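You operate a simulated robot arm through the tools that you are given. There is no shell and no other tool.

The job below is to be done with a simulated robot arm. You get a single attempt, and the scene is never put back.

## Task
Wind up the yellow lead and put its reel in the green crate.
Fine: lock the winder once the whole lead is wound.

The check looks at the end state, three seconds after you hand in, the way a careful person would. Anything else that was tipped, shoved, dropped, spilled or broken makes it a failure.

## Robot
A 5-joint arm with a two-finger parallel gripper, fixed in place. Base frame: the origin is at the foot of the arm, x ahead of it, y to its left, z up. Units: m, rad, N and s.
It reaches about 1.134 m from its shoulder. Its first joint turns from -2.601 to 2.601 rad. Payload 1.57 kg.
Tool frame: the origin (TCP) lies between the finger pads and is the grasp point; the fingertips stand 0.03 m ahead of it; z points along the fingers, y is the line along which they close. The gripper opens to 0.11 m. The fingers are 0.024 m wide and 0.012 m thick; the gripper's body (0.048 by 0.112 m) begins 0.078 m behind the TCP.
Orientation is that of the tool frame in the base frame, as a unit quaternion [x, y, z, w]. With the fingers straight down and closing along the base's y, the tool's x points along the base's -x, its y along +y and its z along -z.

## Interface
- The arm moves only by the tool apply_moves. Its argument "series" is a list of rows, each a list of 7 numbers: the turn, a rotation vector about the base's x, y, z in rad, then the shift along the base's x, y, z in m, then the finger opening in m, from 0 to 0.11. In form: [[ax, ay, az, tx, ty, tz, claw], ...]. A call has 1 to 20 rows; each row is the pose to reach, as a shift and turn from the pose commanded when the call began. Each row takes 0.2 s and may step no farther than 0.05 m and 0.15 rad from the row before; otherwise, or with a gripper value out of range, the whole call is refused. Where a pose cannot be reached the arm comes as near as it can. A force on the tool above 60 N (or 10 N above the force at the start of the call, whichever is more), or a blocked arm, ends the call early, and 0.2 s more pass. The fingers move at their own pace (about 0.072 m/s each) and stop on an object; they squeeze with about 26 N. The grip force told is the motor's: it shows also when the fingers shut on nothing. Time passes only in rows, and 0.2 s behind the last, so rows that repeat a pose let the fingers close. It gives the time, the measured TCP pose, the force on the tool (base axes), the opening and the grip force at its end, in the units of the frame above (readings bear some noise), with the torque about the TCP (base axes, N m) and any sound that the robot's microphone picked up, and new pictures: "views" is both (left out), scene, wrist or none.
- Cameras (640 x 400 px; columns grow to the right, rows downward): "scene" is fixed at [0.4109, 0.4928, 1.3852]; the picture's right is [0.75, 0.67, 0.00], its down [0.48, -0.53, -0.70] and it looks along [-0.47, 0.52, -0.72] (base axes); focal length 214 px, centre (320, 200). "wrist" rides on the gripper at [0.07, 0.016, -0.141] in the tool frame; the picture's right is [-0.23, 0.97, 0.00], its down [-0.85, -0.20, -0.48] and it looks along [-0.47, -0.11, 0.88] (tool axes); focal length 222 px, centre (320, 200).
- move_column(by): slides the trunk up (or, below 0, down) by that many m; the arm rides with it, the base frame stays. It gives what a move gives, with no picture.
- measure_at(camera, pixels): for up to 12 pixels [column, row] of the newest picture of that camera ("zoom" is the newest enlarged one), the place [x, y, z] in the base frame of the surface seen there, good to about 0.002 m, but the place of the scene camera against the robot may be out by one fixed shift of up to 0.018 m in any direction. It takes no simulated time.
- close_up(camera, box): a new picture of the part [left, top, right, bottom] of that camera's present view, enlarged. It takes no simulated time.
- close_job(): hands the job in; it is judged then, once.

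Leave the gripper open and the arm clear of the work at the hand-in unless told otherwise.

The tools are called after "Emit:" as a command line: name --pt "numbers of a row" for each row, then --argument value for the rest, lists and objects as JSON in quotes. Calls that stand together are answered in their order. apply_moves: Moves the arm, as the interface text tells. Its arguments: {"type":"object","properties":{"series":{"type":"array"},"views":{"type":"string","enum":["both","scene","wrist","none"]}},"required":["series"]} The other tools are called the same way: move_column (by) slides the trunk up or down; measure_at (camera, pixels) gives the place of the surface under pixels of a picture; close_up (camera, box) takes an enlarged picture of a part of a camera's view; close_job () hands the job in.

At the start:

```text
time_s: 0.0
eef_pos: [0.1583, 0.6358, 1.1058]
tcp_rot: [0.0, 1.0, 0.001, 0.0]
wrist_force: [-0.4, 0.6, 0.2]
wrist_torque: [-0.01, -0.03, -0.02]
finger_gap: 0.1098
grip_force: 0.0
trunk travel left (down, up): [-0.839, 0.131]
```

scene: 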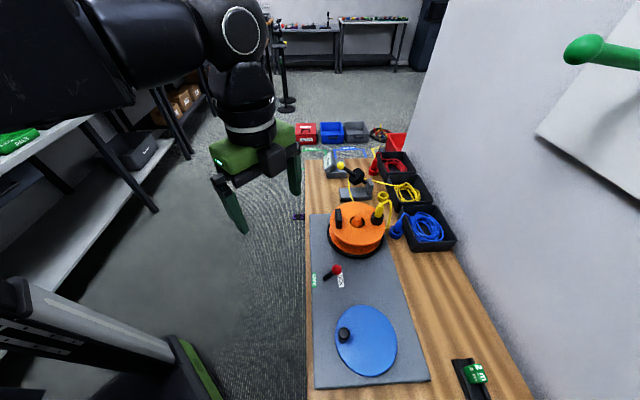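
wrist: 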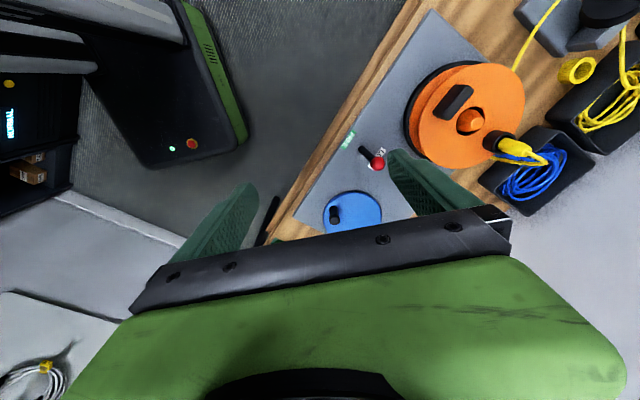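

The scene shows a bench with a grey board holding an orange reel (about 357,228), a red-knobbed lever (335,272) and a blue disc with a black knob (365,340). Yellow lead goes to the back. I'll enlarge several parts before moving.

Emit:
close_up --camera "scene" --box '[290, 190, 450, 290]'

Emit:
close_up --camera "scene" --box '[290, 110, 450, 210]'

Emit:
close_up --camera "scene" --box '[300, 250, 540, 400]'

Emit:
close_up --camera "wrist" --box '[300, 0, 640, 212]'

```text
4.00 times, centred on (370, 240) of scene
```

zoom: 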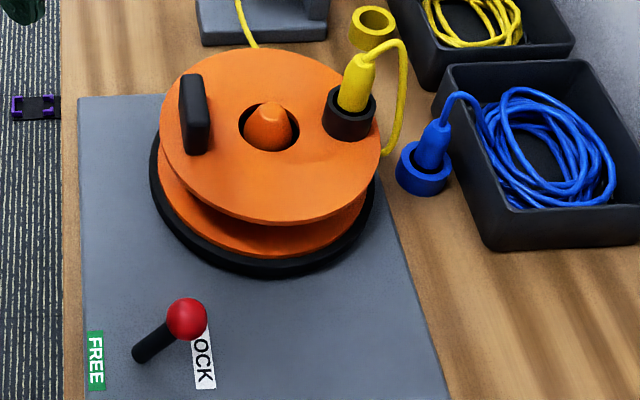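

```text
4.00 times, centred on (370, 160) of scene
```

zoom: 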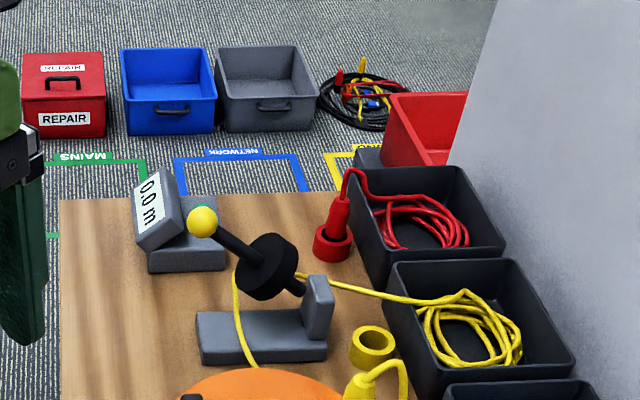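

```text
2.67 times, centred on (420, 325) of scene
```

zoom: 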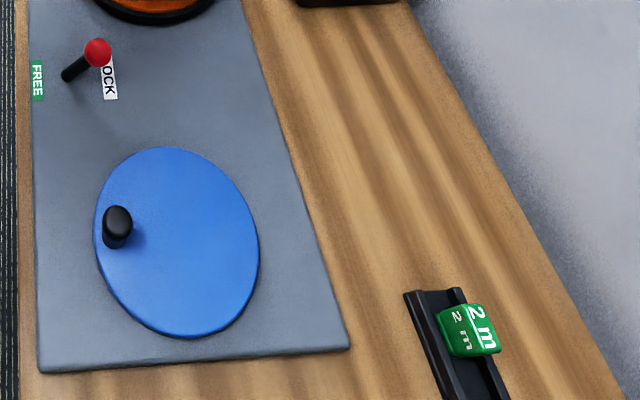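

```text
1.88 times, centred on (470, 106) of wrist
```

zoom: 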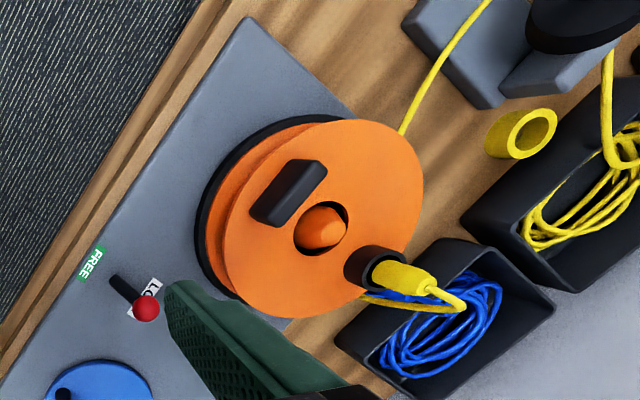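

I'll look at the remaining areas: the left shelf, the floor marks, the green thing on the bench front, the wall item, and the wrist view.

Emit:
close_up --camera "scene" --box '[0, 80, 210, 211]'

Emit:
close_up --camera "scene" --box '[240, 0, 450, 131]'

Emit:
close_up --camera "scene" --box '[280, 100, 360, 150]'

Emit:
close_up --camera "scene" --box '[520, 0, 640, 75]'

Emit:
close_up --camera "scene" --box '[430, 340, 526, 400]'

Emit:
close_up --camera "wrist" --box '[0, 0, 300, 188]'

```text
3.05 times, centred on (105, 146) of scene
```

zoom: 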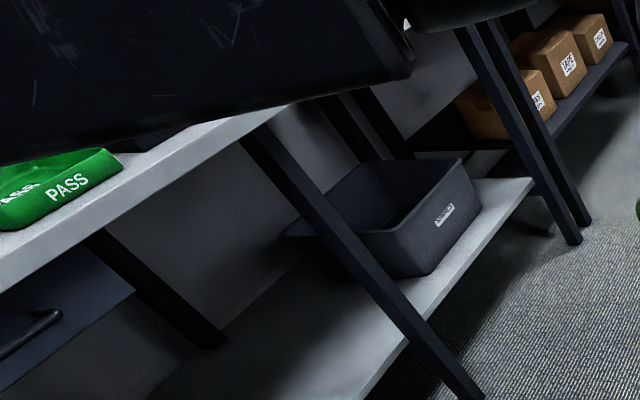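

```text
3.05 times, centred on (345, 66) of scene
```

zoom: 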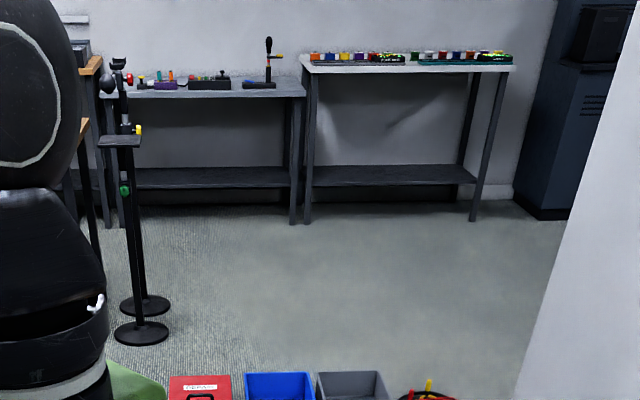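

```text
8.00 times, centred on (320, 125) of scene
```

zoom: 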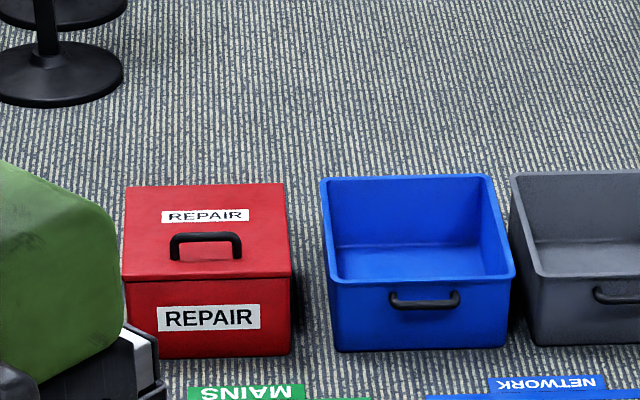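

```text
5.33 times, centred on (580, 38) of scene
```

zoom: 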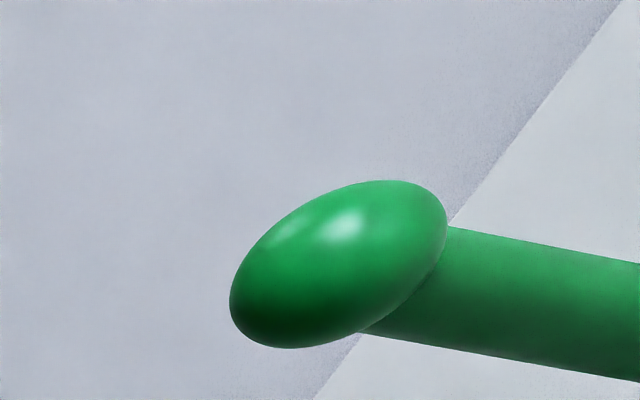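

```text
6.67 times, centred on (478, 370) of scene
```

zoom: 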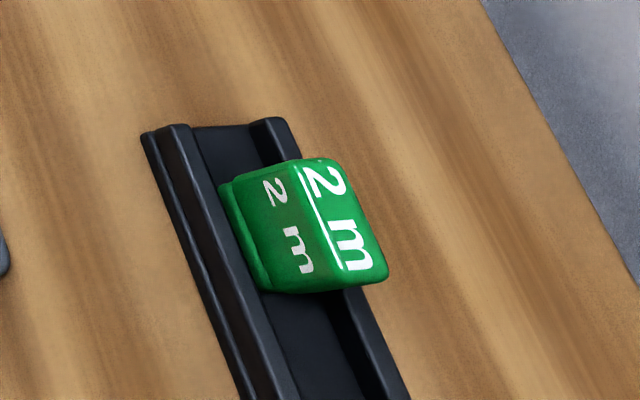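

```text
2.13 times, centred on (150, 94) of wrist
```

zoom: 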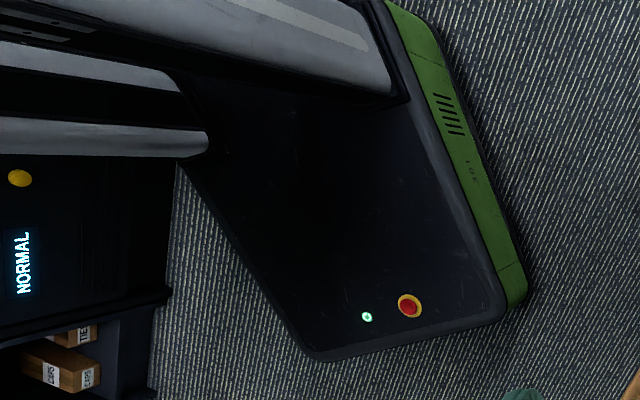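

Now I'll measure key points in the scene: reel, hub, handle, lever, disc, knob, guide, counter, bench corners, boxes and floor marks.

Emit:
measure_at --camera "scene" --pixels '[[357, 220], [357, 229], [338, 216], [380, 207], [335, 270], [367, 345], [344, 334], [320, 320], [341, 165], [357, 176], [330, 165], [478, 370]]'

Emit:
measure_at --camera "scene" --pixels '[[308, 132], [331, 130], [356, 130], [303, 150], [311, 215], [425, 378], [350, 193], [383, 196], [393, 227], [310, 395], [311, 160], [430, 230]]'

Emit:
measure_at --camera "wrist" --pixels '[[470, 120], [450, 102], [495, 140], [378, 163], [336, 214], [360, 210], [350, 180], [345, 142], [500, 90], [580, 70], [440, 60], [522, 70]]'

```text
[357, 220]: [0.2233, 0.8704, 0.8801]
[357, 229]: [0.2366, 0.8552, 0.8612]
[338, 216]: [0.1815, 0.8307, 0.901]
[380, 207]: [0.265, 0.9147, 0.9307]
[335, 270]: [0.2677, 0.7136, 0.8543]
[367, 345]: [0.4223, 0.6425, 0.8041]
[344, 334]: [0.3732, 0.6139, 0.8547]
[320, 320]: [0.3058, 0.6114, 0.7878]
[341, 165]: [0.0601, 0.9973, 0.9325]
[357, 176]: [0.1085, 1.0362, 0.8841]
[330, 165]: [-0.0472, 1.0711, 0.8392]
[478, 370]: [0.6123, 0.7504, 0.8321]
```

```text
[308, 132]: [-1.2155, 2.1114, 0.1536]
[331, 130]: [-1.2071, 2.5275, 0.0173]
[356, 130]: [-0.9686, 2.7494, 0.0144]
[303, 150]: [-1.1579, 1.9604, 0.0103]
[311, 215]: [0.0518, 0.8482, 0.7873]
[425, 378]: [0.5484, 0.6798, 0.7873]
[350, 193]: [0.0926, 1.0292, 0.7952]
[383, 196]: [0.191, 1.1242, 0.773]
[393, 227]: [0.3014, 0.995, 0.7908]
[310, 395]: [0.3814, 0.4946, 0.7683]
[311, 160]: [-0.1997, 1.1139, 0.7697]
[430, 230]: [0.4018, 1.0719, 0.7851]
```

```text
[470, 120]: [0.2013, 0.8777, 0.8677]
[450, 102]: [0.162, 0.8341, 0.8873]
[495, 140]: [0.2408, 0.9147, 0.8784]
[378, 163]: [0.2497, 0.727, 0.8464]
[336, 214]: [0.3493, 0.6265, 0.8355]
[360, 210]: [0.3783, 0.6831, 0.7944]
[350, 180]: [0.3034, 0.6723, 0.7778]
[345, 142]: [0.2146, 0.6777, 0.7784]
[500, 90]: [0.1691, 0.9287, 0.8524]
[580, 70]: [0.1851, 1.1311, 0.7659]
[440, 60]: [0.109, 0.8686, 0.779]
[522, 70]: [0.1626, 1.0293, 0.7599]
```

The floor crates are too far to reach, and no green crate is in view yet. I'll measure what the wrist camera sees on its left side before swinging round to look.

Emit:
measure_at --camera "wrist" --pixels '[[10, 120], [40, 175], [150, 140], [200, 60], [50, 240], [40, 370], [100, 200], [270, 60], [230, 170], [300, 230], [130, 30], [60, 300]]'

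Emit:
close_up --camera "wrist" --box '[0, 180, 300, 400]'

Emit:
close_up --camera "scene" --box '[0, 260, 220, 400]'

```text
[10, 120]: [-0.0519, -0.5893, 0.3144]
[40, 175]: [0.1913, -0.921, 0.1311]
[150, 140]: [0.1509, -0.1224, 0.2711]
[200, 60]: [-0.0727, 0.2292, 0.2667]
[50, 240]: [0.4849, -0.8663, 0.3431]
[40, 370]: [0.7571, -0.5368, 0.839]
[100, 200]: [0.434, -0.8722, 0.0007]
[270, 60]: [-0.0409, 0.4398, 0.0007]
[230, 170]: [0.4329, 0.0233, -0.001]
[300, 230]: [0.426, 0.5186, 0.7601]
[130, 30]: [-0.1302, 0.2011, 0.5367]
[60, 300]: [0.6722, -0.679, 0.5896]
```

```text
1.82 times, centred on (150, 290) of wrist
```

zoom: 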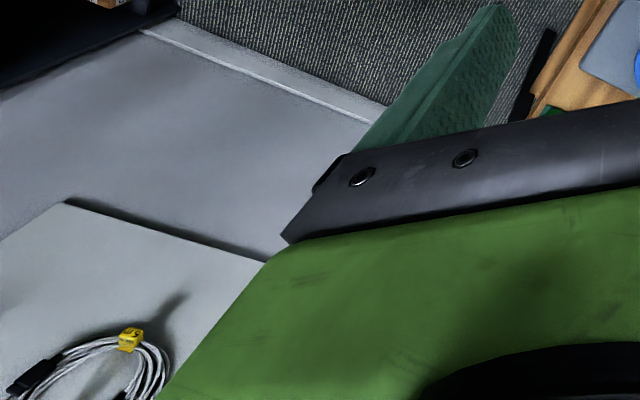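

```text
2.86 times, centred on (110, 330) of scene
```

zoom: 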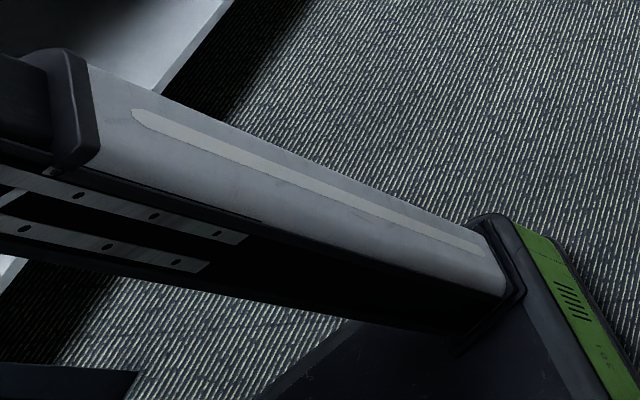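

I'll spin the tool by -1.5 rad about the vertical, with no shift, so the wrist camera looks toward -y and shows the front side of the bench.

Emit:
apply_moves --pt "0 0 -0.15 0 0 0 0.11" --pt "0 0 -0.3 0 0 0 0.11" --pt "0 0 -0.45 0 0 0 0.11" --pt "0 0 -0.6 0 0 0 0.11" --pt "0 0 -0.75 0 0 0 0.11" --pt "0 0 -0.9 0 0 0 0.11" --pt "0 0 -1.05 0 0 0 0.11" --pt "0 0 -1.2 0 0 0 0.11" --pt "0 0 -1.35 0 0 0 0.11" --pt "0 0 -1.5 0 0 0 0.11" --views "both"

```text
time_s: 2.2
eef_pos: [0.1583, 0.637, 1.1065]
tcp_rot: [0.682, 0.731, 0.0, 0.001]
wrist_force: [0.4, -0.3, -0.4]
wrist_torque: [0.04, 0.01, 0.01]
finger_gap: 0.1099
grip_force: 0.0
trunk travel left (down, up): [-0.839, 0.131]
```

scene: 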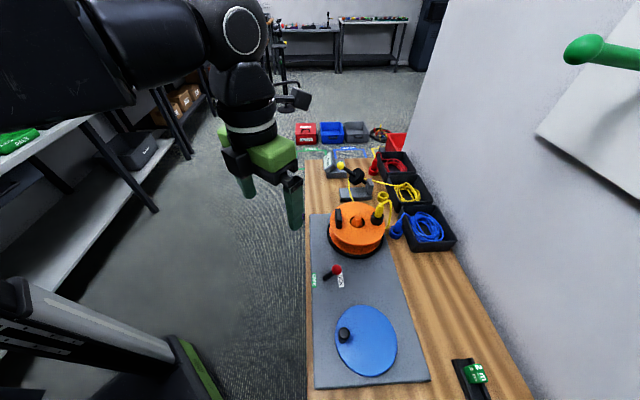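
wrist: 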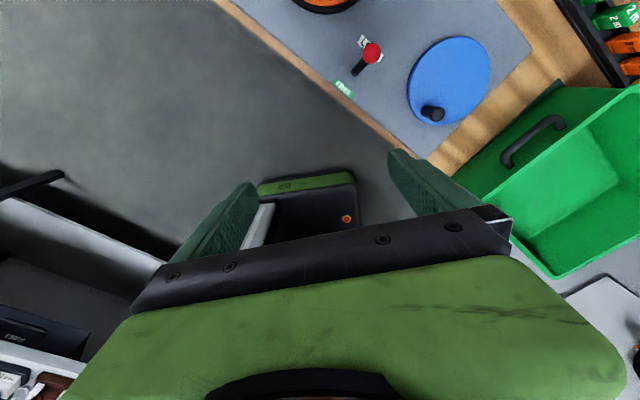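

The green crate is at wrist (570,190), beyond the bench's front end. I'll enlarge and measure.

Emit:
close_up --camera "wrist" --box '[400, 0, 640, 150]'

Emit:
close_up --camera "wrist" --box '[400, 70, 640, 300]'

Emit:
measure_at --camera "wrist" --pixels '[[540, 140], [560, 120], [490, 205], [555, 272], [580, 190], [560, 230], [635, 150], [600, 120], [371, 53], [430, 113], [610, 15], [620, 45]]'

```text
2.67 times, centred on (520, 75) of wrist
```

zoom: 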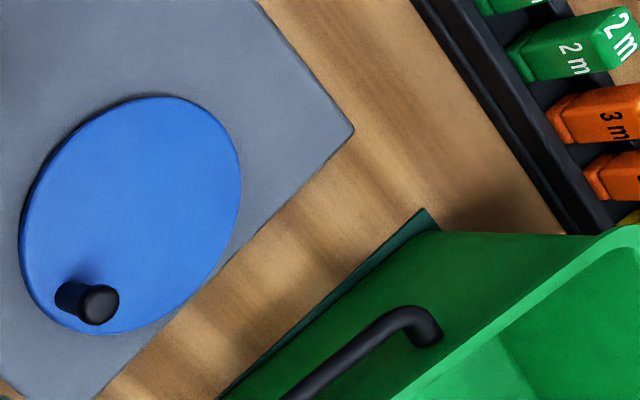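

```text
1.74 times, centred on (520, 185) of wrist
```

zoom: 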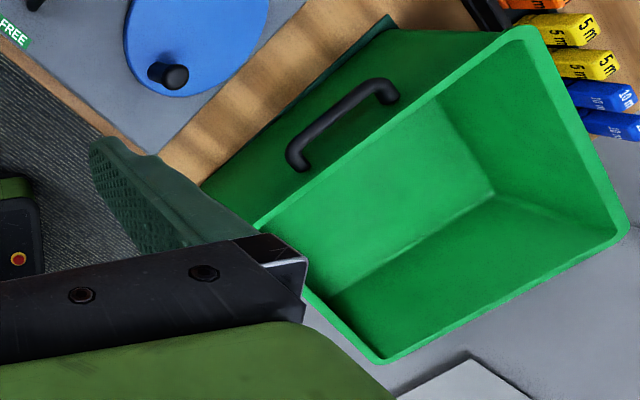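

```text
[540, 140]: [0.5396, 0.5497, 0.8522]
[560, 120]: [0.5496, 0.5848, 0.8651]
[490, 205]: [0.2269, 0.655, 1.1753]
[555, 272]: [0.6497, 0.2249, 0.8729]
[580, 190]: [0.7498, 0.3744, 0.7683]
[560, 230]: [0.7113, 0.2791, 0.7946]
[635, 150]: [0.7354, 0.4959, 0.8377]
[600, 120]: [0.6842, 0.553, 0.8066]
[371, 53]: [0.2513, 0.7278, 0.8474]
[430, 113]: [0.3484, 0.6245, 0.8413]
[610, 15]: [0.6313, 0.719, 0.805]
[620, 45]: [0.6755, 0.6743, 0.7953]
```

The crate sits at about x 0.55–0.8, y 0.22–0.6, with a rim near z 0.87; next to it is a rack of length tags, which I don't need. Now the lever: I'll enlarge and measure it and the disc.

Emit:
close_up --camera "wrist" --box '[310, 20, 410, 110]'

Emit:
close_up --camera "wrist" --box '[400, 30, 500, 130]'

Emit:
measure_at --camera "wrist" --pixels '[[343, 88], [362, 41], [356, 73], [363, 64], [371, 53], [432, 112], [424, 110], [450, 80], [470, 45], [415, 75], [455, 118], [488, 60]]'

```text
4.44 times, centred on (360, 65) of wrist
```

zoom: 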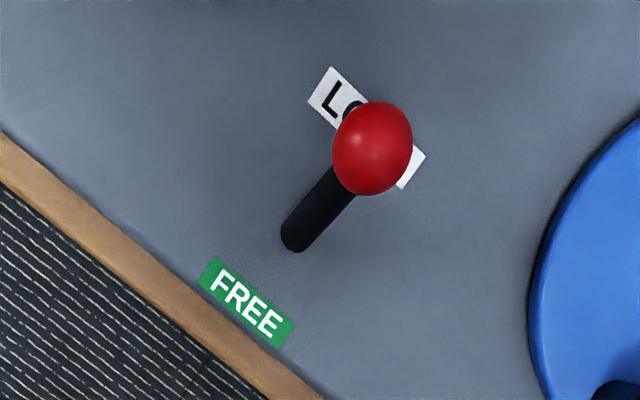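

```text
4.00 times, centred on (450, 80) of wrist
```

zoom: 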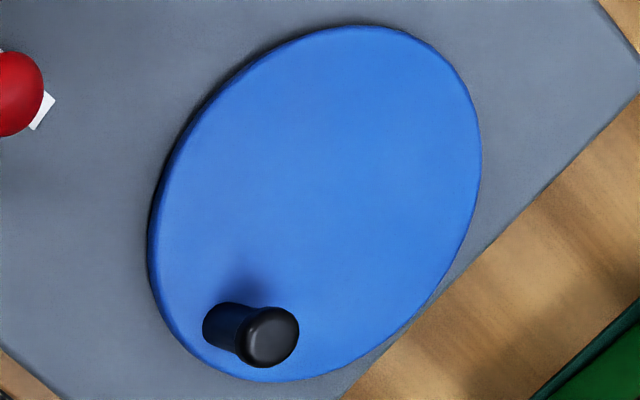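

```text
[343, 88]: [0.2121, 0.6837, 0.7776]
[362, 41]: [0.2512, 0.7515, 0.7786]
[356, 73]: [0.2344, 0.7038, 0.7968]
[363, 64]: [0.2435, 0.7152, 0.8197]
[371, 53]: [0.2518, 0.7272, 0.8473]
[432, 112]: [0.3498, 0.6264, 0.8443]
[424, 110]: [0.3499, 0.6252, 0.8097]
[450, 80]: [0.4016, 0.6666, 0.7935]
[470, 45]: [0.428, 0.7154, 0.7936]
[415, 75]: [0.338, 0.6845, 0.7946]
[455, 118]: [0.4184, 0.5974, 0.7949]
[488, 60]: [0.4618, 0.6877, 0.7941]
```

The lever stands at LOCK: its foot is near (0.229, 0.697) and its knob near (0.252, 0.728, 0.845). I'll move the arm at safe height to look down on the reel and guide.

Emit:
apply_moves --pt "0 0 0 -0.005 0.045 0.005 0.11" --pt "0 0 0 -0.01 0.09 0.01 0.11" --pt "0 0 0 -0.015 0.135 0.015 0.11" --pt "0 0 0 -0.02 0.18 0.02 0.11" --pt "0 0 0 -0.025 0.225 0.02 0.11" --pt "0 0 0 -0.03 0.27 0.02 0.11" --views "both"

```text
time_s: 3.6
eef_pos: [0.1282, 0.8934, 1.1066]
tcp_rot: [0.681, 0.732, 0.001, 0.0]
wrist_force: [0.5, 0.1, 0.2]
wrist_torque: [0.01, -0.01, 0.02]
finger_gap: 0.1099
grip_force: 0.1
out of reach, approached as far as the arm can: row 1, 2, 3, 4, 5, 6
trunk travel left (down, up): [-0.839, 0.131]
```

scene: 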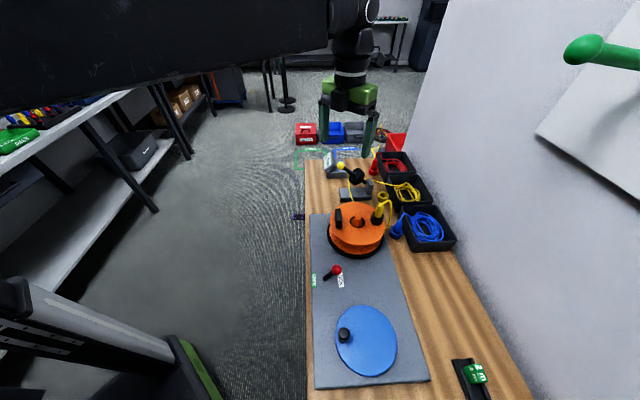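
wrist: 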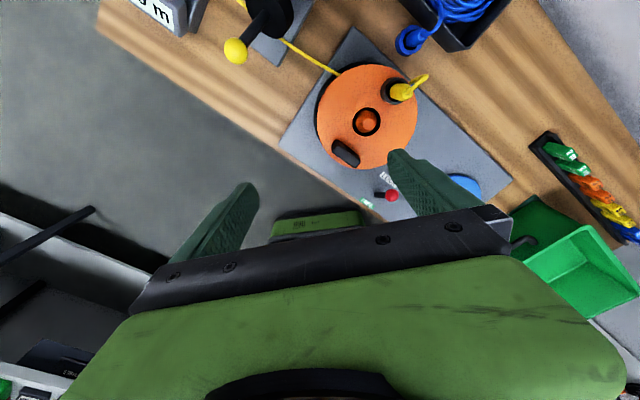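

The TCP topped out at z ≈ 1.107. The wrist now shows the reel, the lead reaching its back side and the guide. Enlarging those.

Emit:
close_up --camera "wrist" --box '[280, 40, 440, 200]'

Emit:
close_up --camera "wrist" --box '[120, 0, 360, 120]'

Emit:
measure_at --camera "wrist" --pixels '[[366, 118], [344, 153], [398, 93], [333, 70], [390, 70], [325, 130], [375, 160], [405, 140], [350, 85], [300, 50], [320, 65], [235, 50]]'

Emit:
measure_at --camera "wrist" --pixels '[[265, 15], [280, 40], [250, 35], [150, 5], [541, 230], [522, 205], [631, 235], [635, 300], [572, 317], [600, 265], [545, 305], [391, 195]]'

```text
2.50 times, centred on (360, 120) of wrist
```

zoom: 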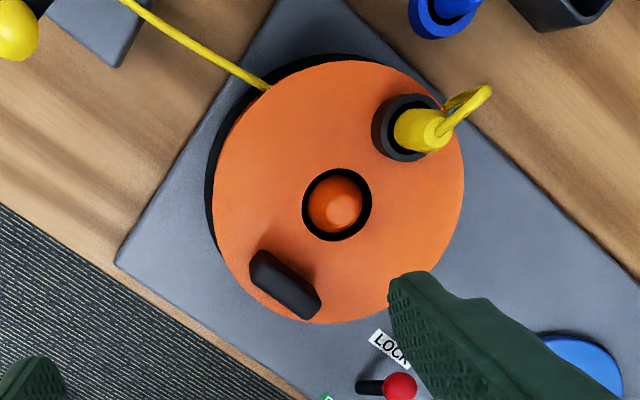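

```text
2.67 times, centred on (240, 60) of wrist
```

zoom: 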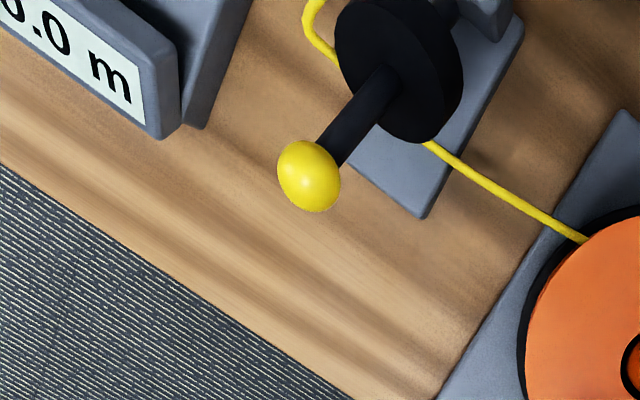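

```text
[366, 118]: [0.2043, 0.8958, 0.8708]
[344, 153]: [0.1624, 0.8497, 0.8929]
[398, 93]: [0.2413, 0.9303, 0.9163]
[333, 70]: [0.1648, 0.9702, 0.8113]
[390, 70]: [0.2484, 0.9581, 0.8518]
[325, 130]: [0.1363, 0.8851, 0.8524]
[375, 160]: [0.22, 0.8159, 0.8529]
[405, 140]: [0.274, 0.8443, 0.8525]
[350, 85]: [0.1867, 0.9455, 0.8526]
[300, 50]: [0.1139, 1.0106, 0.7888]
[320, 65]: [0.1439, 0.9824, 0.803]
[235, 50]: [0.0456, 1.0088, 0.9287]
```

```text
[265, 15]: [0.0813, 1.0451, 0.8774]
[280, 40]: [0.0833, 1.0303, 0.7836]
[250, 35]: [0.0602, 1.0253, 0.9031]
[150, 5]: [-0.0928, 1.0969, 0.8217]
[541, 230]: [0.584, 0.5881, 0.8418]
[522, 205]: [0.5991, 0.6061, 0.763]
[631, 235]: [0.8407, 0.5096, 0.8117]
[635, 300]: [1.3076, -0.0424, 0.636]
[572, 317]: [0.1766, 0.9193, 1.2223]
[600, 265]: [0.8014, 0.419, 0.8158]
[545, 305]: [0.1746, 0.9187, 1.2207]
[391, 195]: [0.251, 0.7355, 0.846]
```

The winding side: the lead meets the drum so that a clockwise turn (from above) winds it up. I need a better view of the guide with the yellow ball, so I'll spin the tool 3.0 rad to look outward over it, at the same safe height.

Emit:
apply_moves --pt "0 0 0.15 0 0 0 0.11" --pt "0 0 0.3 0 0 0 0.11" --pt "0 0 0.45 0 0 0 0.11" --pt "0 0 0.6 0 0 0 0.11" --pt "0 0 0.75 0 0 0 0.11" --pt "0 0 0.9 0 0 0 0.11" --pt "0 0 1.05 0 0 0 0.11" --pt "0 0 1.2 0 0 0 0.11" --pt "0 0 1.35 0 0 0 0.11" --pt "0 0 1.5 0 0 0 0.11" --pt "0 0 1.65 0 0 0 0.11" --pt "0 0 1.8 0 0 0 0.11" --pt "0 0 1.95 -0.005 0 0 0.11" --pt "0 0 2.1 -0.01 0.005 0 0.11" --pt "0 0 2.25 -0.015 0.01 0 0.11" --pt "0 0 2.4 -0.02 0.015 0 0.11" --pt "0 0 2.55 -0.025 0.02 0 0.11" --pt "0 0 2.7 -0.03 0.025 0 0.11" --pt "0 0 2.85 -0.03 0.03 0 0.11" --pt "0 0 3.0 -0.03 0.03 0 0.11" --views "wrist"

```text
time_s: 7.8
eef_pos: [0.0979, 0.8941, 1.106]
tcp_rot: [-0.683, 0.73, 0.001, 0.001]
wrist_force: [-0.1, -0.5, -0.3]
wrist_torque: [0.01, -0.01, -0.03]
finger_gap: 0.11
grip_force: 0.1
out of reach, approached as far as the arm can: row 14, 15, 16, 17, 18, 19, 20
trunk travel left (down, up): [-0.839, 0.131]
```

wrist: 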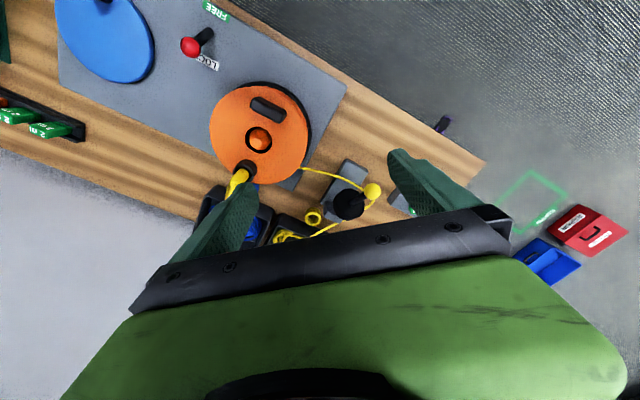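

Emit:
close_up --camera "wrist" --box '[270, 140, 430, 260]'

Emit:
close_up --camera "scene" --box '[315, 140, 435, 215]'

Emit:
close_up --camera "wrist" --box '[190, 70, 330, 200]'

```text
3.33 times, centred on (350, 200) of wrist
```

zoom: 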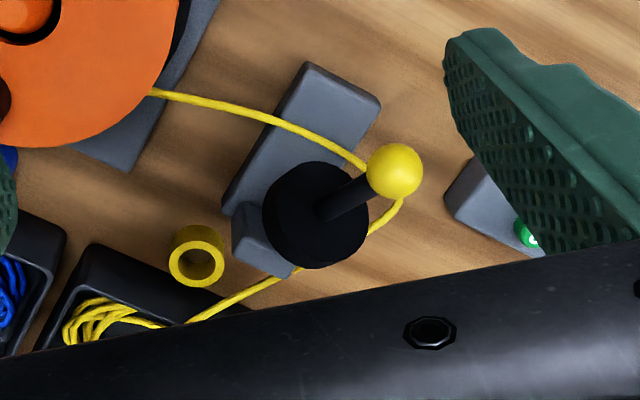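

```text
5.33 times, centred on (375, 178) of scene
```

zoom: 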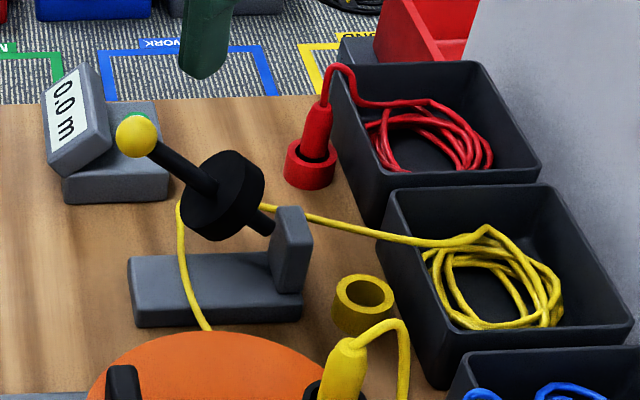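

```text
3.08 times, centred on (260, 135) of wrist
```

zoom: 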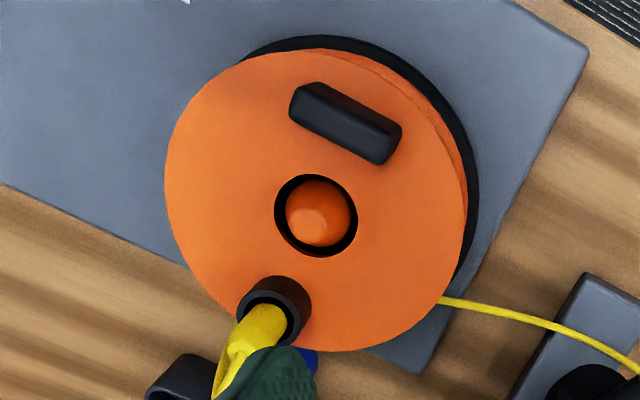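

The roller arm with the yellow ball is raised off the lead; it seems to be a length meter, which isn't asked for. I'll check the lead's heights near it and the reel's geometry.

Emit:
measure_at --camera "wrist" --pixels '[[310, 170], [340, 178], [356, 187], [369, 202], [365, 209], [338, 222], [320, 232], [290, 236], [258, 139], [266, 108], [237, 185], [250, 171]]'

Emit:
measure_at --camera "wrist" --pixels '[[190, 46], [205, 33], [210, 10], [213, 64], [120, 0], [70, 20], [100, 75], [150, 40], [213, 130], [308, 120], [280, 90], [230, 95]]'

```text
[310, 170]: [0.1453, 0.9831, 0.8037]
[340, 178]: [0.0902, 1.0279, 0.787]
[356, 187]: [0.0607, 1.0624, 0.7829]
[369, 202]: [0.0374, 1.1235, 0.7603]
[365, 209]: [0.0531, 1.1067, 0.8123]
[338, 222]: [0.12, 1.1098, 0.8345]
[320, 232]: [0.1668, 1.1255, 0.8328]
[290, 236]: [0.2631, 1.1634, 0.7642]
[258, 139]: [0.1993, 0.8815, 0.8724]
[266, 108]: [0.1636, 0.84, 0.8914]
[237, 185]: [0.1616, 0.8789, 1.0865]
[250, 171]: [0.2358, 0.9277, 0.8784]
```

```text
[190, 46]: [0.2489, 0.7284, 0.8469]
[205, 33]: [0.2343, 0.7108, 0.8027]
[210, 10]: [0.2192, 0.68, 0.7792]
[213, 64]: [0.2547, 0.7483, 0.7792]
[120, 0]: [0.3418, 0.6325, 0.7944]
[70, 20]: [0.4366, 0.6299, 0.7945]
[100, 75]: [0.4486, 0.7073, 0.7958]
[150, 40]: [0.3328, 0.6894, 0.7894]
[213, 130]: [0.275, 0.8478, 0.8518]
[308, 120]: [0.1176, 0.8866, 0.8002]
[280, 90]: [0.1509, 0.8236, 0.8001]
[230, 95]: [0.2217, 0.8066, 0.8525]
```

Next I'll move to above the disc side (TCP about (0.37, 0.58)) at the same height, to see the disc, knob and lever closely.

Emit:
apply_moves --pt "0 0 0 0.027 -0.031 0 0.11" --pt "0 0 0 0.054 -0.062 0 0.11" --pt "0 0 0 0.081 -0.093 0 0.11" --pt "0 0 0 0.108 -0.124 0 0.11" --pt "0 0 0 0.135 -0.155 0 0.11" --pt "0 0 0 0.162 -0.186 0 0.11" --pt "0 0 0 0.189 -0.217 0 0.11" --pt "0 0 0 0.216 -0.248 0 0.11" --pt "0 0 0 0.243 -0.279 0 0.11" --pt "0 0 0 0.27 -0.31 0 0.11" --views "wrist"

```text
time_s: 10.0
eef_pos: [0.3683, 0.5868, 1.106]
tcp_rot: [-0.682, 0.732, 0.0, 0.001]
wrist_force: [-0.3, 0.6, 0.2]
wrist_torque: [0.03, 0.03, 0.01]
finger_gap: 0.1097
grip_force: 0.0
trunk travel left (down, up): [-0.839, 0.131]
```

wrist: 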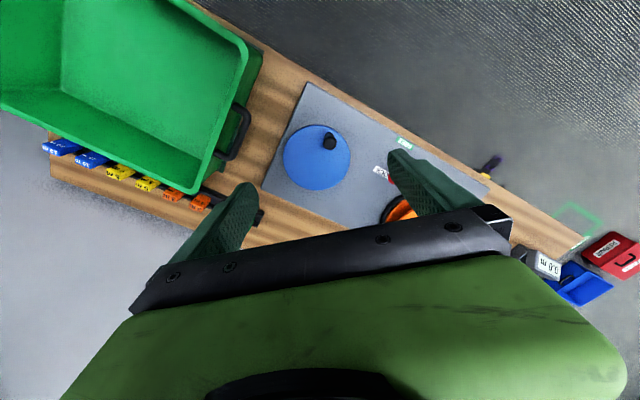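

Good view of the crate and the disc. I'll measure the disc rim, knob, and crate corners.

Emit:
close_up --camera "wrist" --box '[260, 110, 400, 210]'

Emit:
measure_at --camera "wrist" --pixels '[[329, 136], [330, 147], [316, 158], [287, 140], [287, 170], [310, 185], [330, 182], [345, 165], [347, 145], [315, 128], [300, 130], [392, 140]]'

Emit:
measure_at --camera "wrist" --pixels '[[245, 48], [188, 190], [3, 100], [190, 3], [60, 85], [200, 150], [90, 60], [215, 70], [68, 20], [237, 130], [218, 155], [150, 110]]'

```text
4.00 times, centred on (330, 160) of wrist
```

zoom: 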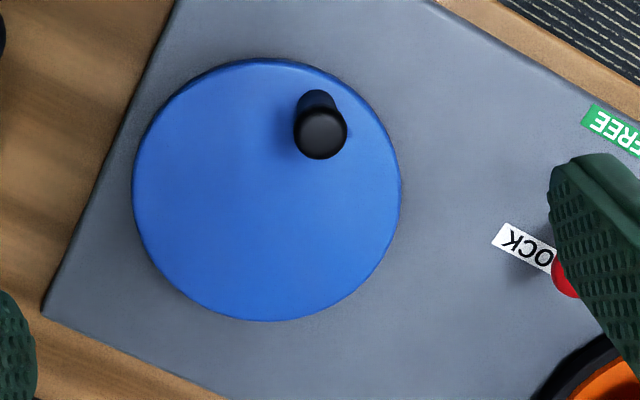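

```text
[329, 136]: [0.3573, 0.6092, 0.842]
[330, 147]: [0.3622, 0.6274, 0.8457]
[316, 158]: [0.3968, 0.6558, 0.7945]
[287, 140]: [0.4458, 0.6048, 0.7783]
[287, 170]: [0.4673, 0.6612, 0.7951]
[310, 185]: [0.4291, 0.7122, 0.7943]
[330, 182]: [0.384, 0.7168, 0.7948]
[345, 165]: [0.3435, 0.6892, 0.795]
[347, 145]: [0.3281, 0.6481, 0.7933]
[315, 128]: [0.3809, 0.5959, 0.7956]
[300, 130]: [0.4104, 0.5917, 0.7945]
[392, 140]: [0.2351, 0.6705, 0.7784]
```

```text
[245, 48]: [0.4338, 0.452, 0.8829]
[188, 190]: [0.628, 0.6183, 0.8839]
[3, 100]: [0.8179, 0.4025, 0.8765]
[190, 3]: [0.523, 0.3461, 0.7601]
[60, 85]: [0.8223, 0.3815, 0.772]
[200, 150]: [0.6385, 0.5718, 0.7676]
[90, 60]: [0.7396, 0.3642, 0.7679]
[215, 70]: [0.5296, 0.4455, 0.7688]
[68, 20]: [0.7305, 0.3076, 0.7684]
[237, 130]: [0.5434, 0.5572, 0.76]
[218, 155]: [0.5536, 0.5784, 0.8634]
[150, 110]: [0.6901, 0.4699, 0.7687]
```

Disc centre ≈ (0.397, 0.656), top z 0.795; knob ≈ (0.358, 0.622), top z 0.846. Lever swing direction from FREE to LOCK is ≈ (0.74, 0.67). I'll close the fingers, spin -0.76 rad so they square up with the lever, and hover at its LOCK side.

Emit:
apply_moves --pt "0 0 -0.15 -0.016 0.034 0 0.08" --pt "0 0 -0.3 -0.033 0.069 0 0.05" --pt "0 0 -0.45 -0.05 0.104 0 0.02" --pt "0 0 -0.6 -0.066 0.138 0 0.0" --pt "0 0 -0.75 -0.083 0.173 0 0.0" --pt "0 0 -0.76 -0.083 0.173 -0.05 0.0" --pt "0 0 -0.76 -0.083 0.173 -0.1 0.0" --pt "0 0 -0.76 -0.083 0.173 -0.15 0.0" --views "both"

```text
time_s: 11.8
eef_pos: [0.285, 0.759, 1.1059]
tcp_rot: [-0.362, 0.932, 0.0, 0.0]
wrist_force: [0.8, 0.1, 0.5]
wrist_torque: [-0.02, -0.02, 0.0]
finger_gap: 0.0
grip_force: 21.5
out of reach, approached as far as the arm can: row 6, 7, 8
trunk travel left (down, up): [-0.839, 0.131]
```

scene: 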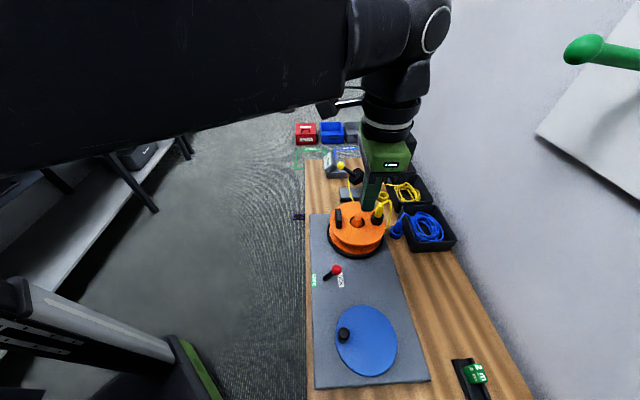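
wrist: 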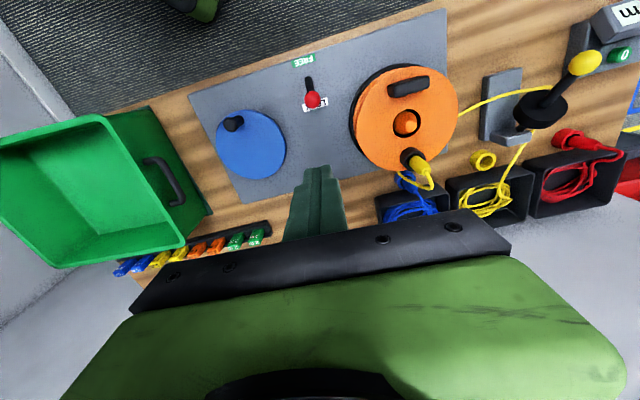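

The arm can't change height by itself in this posture; vertical motion comes from the trunk. I'm at the lever's LOCK side, (0.285, 0.759). I'll lower the trunk by 0.16 first.

Emit:
move_column --by -0.16

```text
time_s: 13.6
eef_pos: [0.2858, 0.7596, 0.9462]
tcp_rot: [-0.362, 0.932, 0.0, -0.001]
wrist_force: [-0.5, -0.5, 0.8]
wrist_torque: [-0.02, 0.0, 0.01]
finger_gap: 0.0
grip_force: 21.5
trunk travel left (down, up): [-0.679, 0.291]
```

The trunk obeyed exactly. I'll lower 0.10 more so the fingertips are near z 0.816, then take a picture with a resting row.

Emit:
move_column --by -0.1

Emit:
apply_moves --pt "0 0 0 0 0 0 0.0" --views "both"

```text
time_s: 15.0
eef_pos: [0.2846, 0.7593, 0.8461]
tcp_rot: [-0.361, 0.932, -0.001, 0.0]
wrist_force: [-0.3, 0.0, 0.0]
wrist_torque: [0.01, -0.01, -0.01]
finger_gap: 0.0002
grip_force: 21.2
trunk travel left (down, up): [-0.579, 0.391]
```

```text
time_s: 15.4
eef_pos: [0.2843, 0.7605, 0.8461]
tcp_rot: [-0.361, 0.933, 0.0, 0.0]
wrist_force: [-0.2, 0.2, -1.0]
wrist_torque: [0.01, 0.0, -0.01]
finger_gap: 0.0002
grip_force: 21.1
trunk travel left (down, up): [-0.579, 0.391]
```

scene: 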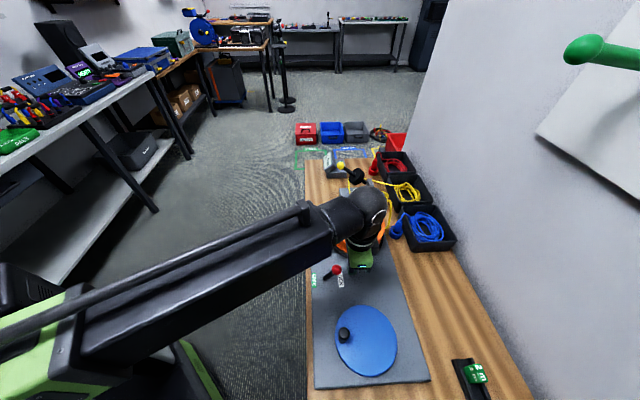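
wrist: 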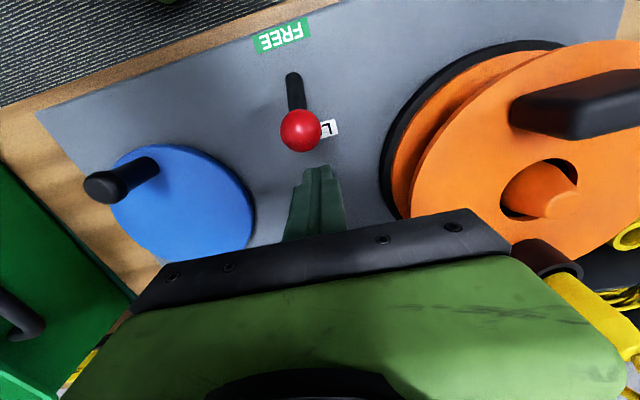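

The fingertips (320,175) stand just beyond the red knob (300,130). I'll measure knob, shaft foot, fingertip and labels from here.

Emit:
measure_at --camera "wrist" --pixels '[[300, 130], [300, 115], [283, 130], [316, 132], [300, 148], [295, 95], [293, 76], [283, 37], [330, 128], [320, 172], [105, 187], [180, 200]]'

```text
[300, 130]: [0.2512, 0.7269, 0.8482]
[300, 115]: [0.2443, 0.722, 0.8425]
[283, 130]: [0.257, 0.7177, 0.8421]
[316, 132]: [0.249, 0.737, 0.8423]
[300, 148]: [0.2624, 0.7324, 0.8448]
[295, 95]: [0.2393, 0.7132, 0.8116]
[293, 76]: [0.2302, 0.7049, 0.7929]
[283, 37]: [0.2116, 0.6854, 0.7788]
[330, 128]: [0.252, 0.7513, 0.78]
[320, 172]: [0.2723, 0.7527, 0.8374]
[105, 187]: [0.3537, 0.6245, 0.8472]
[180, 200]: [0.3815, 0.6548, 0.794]
```

Knob centre ≈ (0.2535, 0.729, 0.836); the tool is right in line with its swing. I'll push slowly along (-0.70, -0.72) by 0.085 m.

Emit:
apply_moves --pt "0 0 0 -0.0105 -0.0108 0 0" --pt "0 0 0 -0.021 -0.0216 0 0" --pt "0 0 0 -0.0315 -0.0324 0 0" --pt "0 0 0 -0.0405 -0.0416 0 0" --pt "0 0 0 -0.05 -0.0514 0 0" --pt "0 0 0 -0.0595 -0.0612 0 0" --views "wrist"

```text
time_s: 16.9
eef_pos: [0.2315, 0.7053, 0.847]
tcp_rot: [-0.36, 0.933, 0.005, 0.009]
wrist_force: [9.4, 12.4, 10.3]
wrist_torque: [0.14, -0.41, -0.12]
finger_gap: 0.0
grip_force: 21.2
trunk travel left (down, up): [-0.579, 0.391]
stopped in row 6: the force on the tool passed its limit at 63 N (the readings are from after the stop); the commanded pose is now the measured one
```

wrist: 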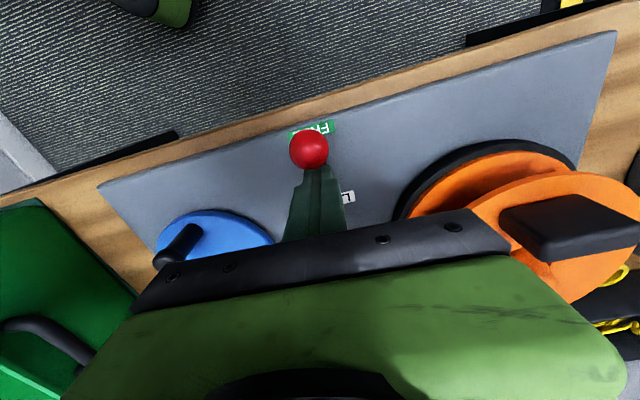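

The push ended at 63 N with the knob now over the FREE label (308,150). I'll measure the knob.

Emit:
measure_at --camera "wrist" --pixels '[[308, 140], [308, 150], [308, 160], [296, 150], [321, 150], [320, 172]]'

Emit:
close_up --camera "scene" --box '[290, 220, 418, 300]'

```text
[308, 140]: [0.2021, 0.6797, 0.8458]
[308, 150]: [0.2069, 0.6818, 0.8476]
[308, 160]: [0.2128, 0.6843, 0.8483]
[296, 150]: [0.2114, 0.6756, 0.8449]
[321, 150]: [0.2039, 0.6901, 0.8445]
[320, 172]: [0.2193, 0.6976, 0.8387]
```

```text
5.00 times, centred on (354, 260) of scene
```

zoom: 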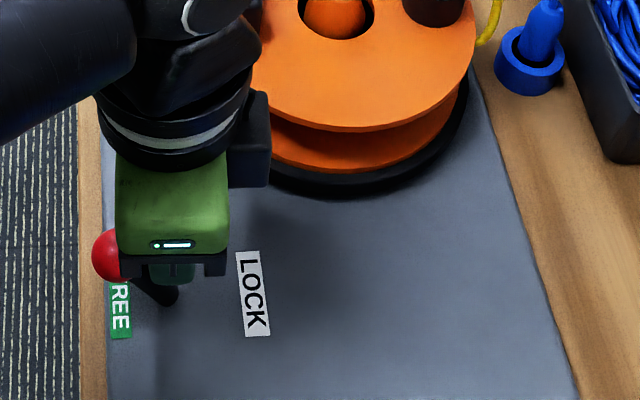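

The lever is at FREE (knob ≈ (0.208, 0.682)). I'll back off toward the LOCK side without touching it, then raise the trunk.

Emit:
apply_moves --pt "0 0 0 0.0105 0.0108 0 0" --pt "0 0 0 0.025 0.025 0 0" --pt "0 0 0 0.04 0.03 0 0" --views "none"

Emit:
move_column --by 0.1

Emit:
apply_moves --pt "0 0 0 0.02 -0.025 0 0.02" --pt "0 0 0 0.04 -0.05 0 0.05" --pt "0 0 0 0.06 -0.07 0 0.08" --views "both"

```text
time_s: 17.6
eef_pos: [0.2703, 0.7342, 0.847]
tcp_rot: [-0.36, 0.933, 0.004, 0.006]
wrist_force: [0.0, 0.3, -0.4]
wrist_torque: [0.02, -0.02, 0.02]
finger_gap: 0.0
grip_force: 20.9
trunk travel left (down, up): [-0.579, 0.391]
```

```text
time_s: 19.0
eef_pos: [0.27, 0.734, 0.9463]
tcp_rot: [-0.359, 0.933, 0.004, 0.006]
wrist_force: [-0.2, -0.7, 1.3]
wrist_torque: [0.04, 0.01, -0.01]
finger_gap: 0.0
grip_force: 21.1
trunk travel left (down, up): [-0.679, 0.291]
```

```text
time_s: 19.8
eef_pos: [0.3293, 0.6648, 0.9461]
tcp_rot: [-0.361, 0.932, 0.004, 0.008]
wrist_force: [-0.1, 0.8, -0.4]
wrist_torque: [0.02, -0.01, -0.04]
finger_gap: 0.08
grip_force: 0.1
trunk travel left (down, up): [-0.679, 0.291]
```

scene: 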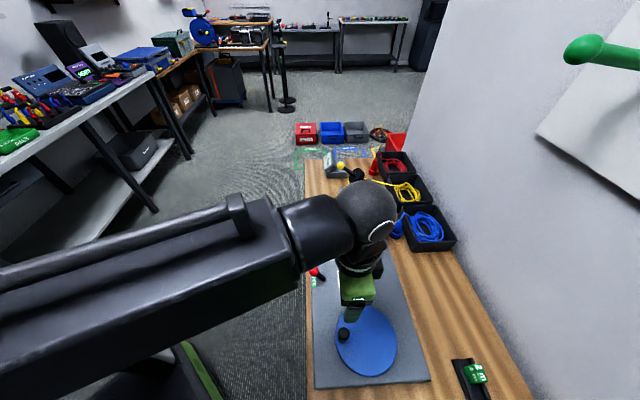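
wrist: 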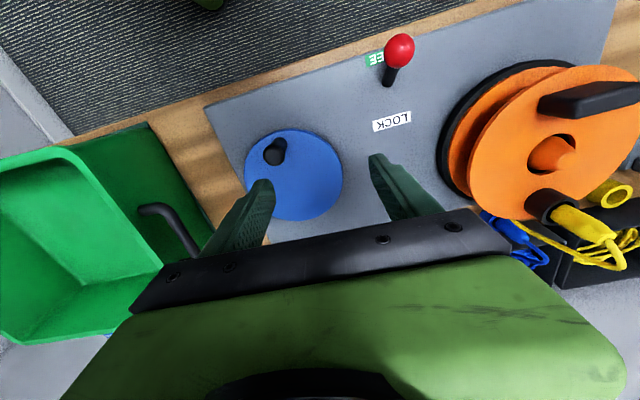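

The lever shows FREE clearly. Now the disc and crank knob at (275,152) are in view; measuring.

Emit:
close_up --camera "wrist" --box '[240, 120, 352, 230]'

Emit:
measure_at --camera "wrist" --pixels '[[272, 157], [266, 157], [279, 157], [272, 151], [272, 163], [280, 146], [293, 133], [250, 180], [300, 216], [338, 190], [335, 160], [294, 176]]'

```text
3.64 times, centred on (296, 175) of wrist
```

zoom: 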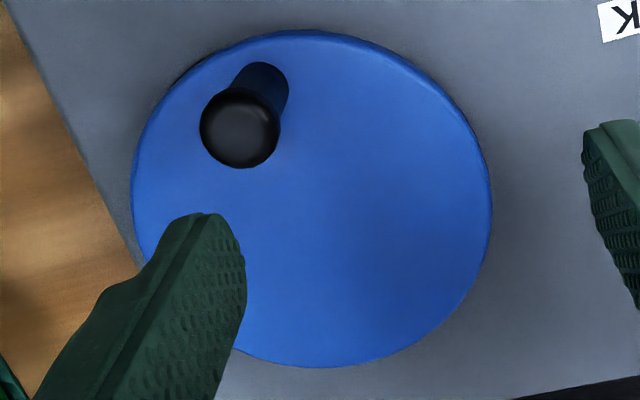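

```text
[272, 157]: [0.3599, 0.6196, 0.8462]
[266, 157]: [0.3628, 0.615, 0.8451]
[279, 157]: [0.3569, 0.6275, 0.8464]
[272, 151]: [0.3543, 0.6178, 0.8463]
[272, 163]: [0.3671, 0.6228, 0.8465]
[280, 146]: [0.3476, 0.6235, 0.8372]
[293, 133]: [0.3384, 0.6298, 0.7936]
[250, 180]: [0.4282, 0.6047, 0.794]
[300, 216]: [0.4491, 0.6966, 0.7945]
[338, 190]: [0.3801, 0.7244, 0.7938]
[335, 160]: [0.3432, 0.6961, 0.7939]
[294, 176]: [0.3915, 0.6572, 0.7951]
```

Crank: disc centre ≈ (0.3965, 0.658), knob ≈ (0.3575, 0.6205), radius ≈ 0.054. I'll move above the knob with fingers 0.06 open and lower around it.

Emit:
apply_moves --pt "0 0 0 0.014 -0.022 0 0.06" --pt "0 0 0 0.0282 -0.0443 0 0.06" --pt "0 0 0 0.0282 -0.0443 0 0.06" --views "wrist"

Emit:
move_column --by -0.06

Emit:
apply_moves --pt "0 0 0 0 0 0 0.06" --views "wrist"

```text
time_s: 20.6
eef_pos: [0.3573, 0.6193, 0.9468]
tcp_rot: [-0.361, 0.933, 0.004, 0.007]
wrist_force: [0.3, 0.1, 0.9]
wrist_torque: [-0.01, -0.03, 0.0]
finger_gap: 0.0603
grip_force: 0.1
trunk travel left (down, up): [-0.679, 0.291]
```

wrist: 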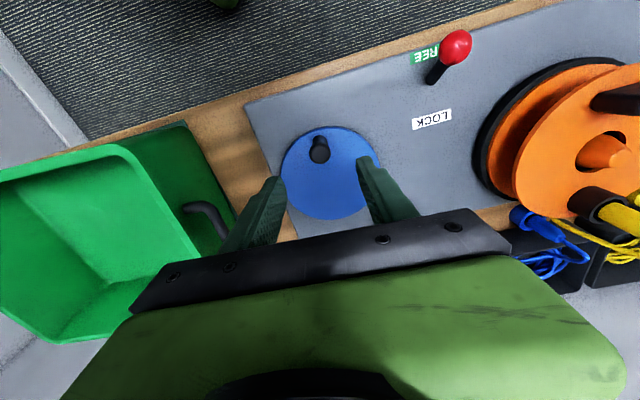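

```text
time_s: 21.6
eef_pos: [0.3574, 0.6196, 0.8862]
tcp_rot: [-0.36, 0.933, 0.005, 0.007]
wrist_force: [-0.5, -0.9, 0.7]
wrist_torque: [0.02, 0.01, -0.01]
finger_gap: 0.0599
grip_force: 0.1
trunk travel left (down, up): [-0.619, 0.351]
```

```text
time_s: 22.0
eef_pos: [0.3577, 0.6193, 0.8866]
tcp_rot: [-0.361, 0.933, 0.005, 0.006]
wrist_force: [-0.3, -0.4, -0.1]
wrist_torque: [0.0, 0.01, 0.01]
finger_gap: 0.0601
grip_force: 0.1
trunk travel left (down, up): [-0.619, 0.351]
```

wrist: 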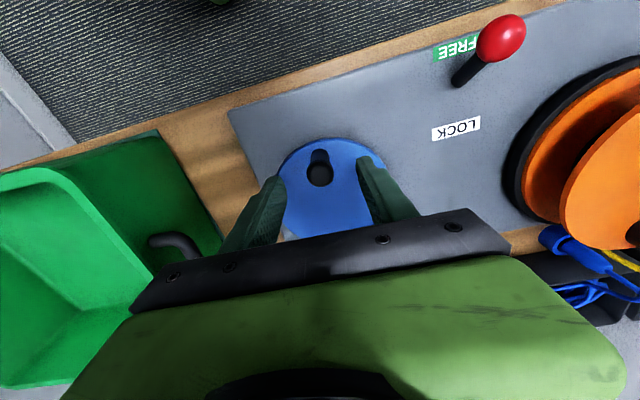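

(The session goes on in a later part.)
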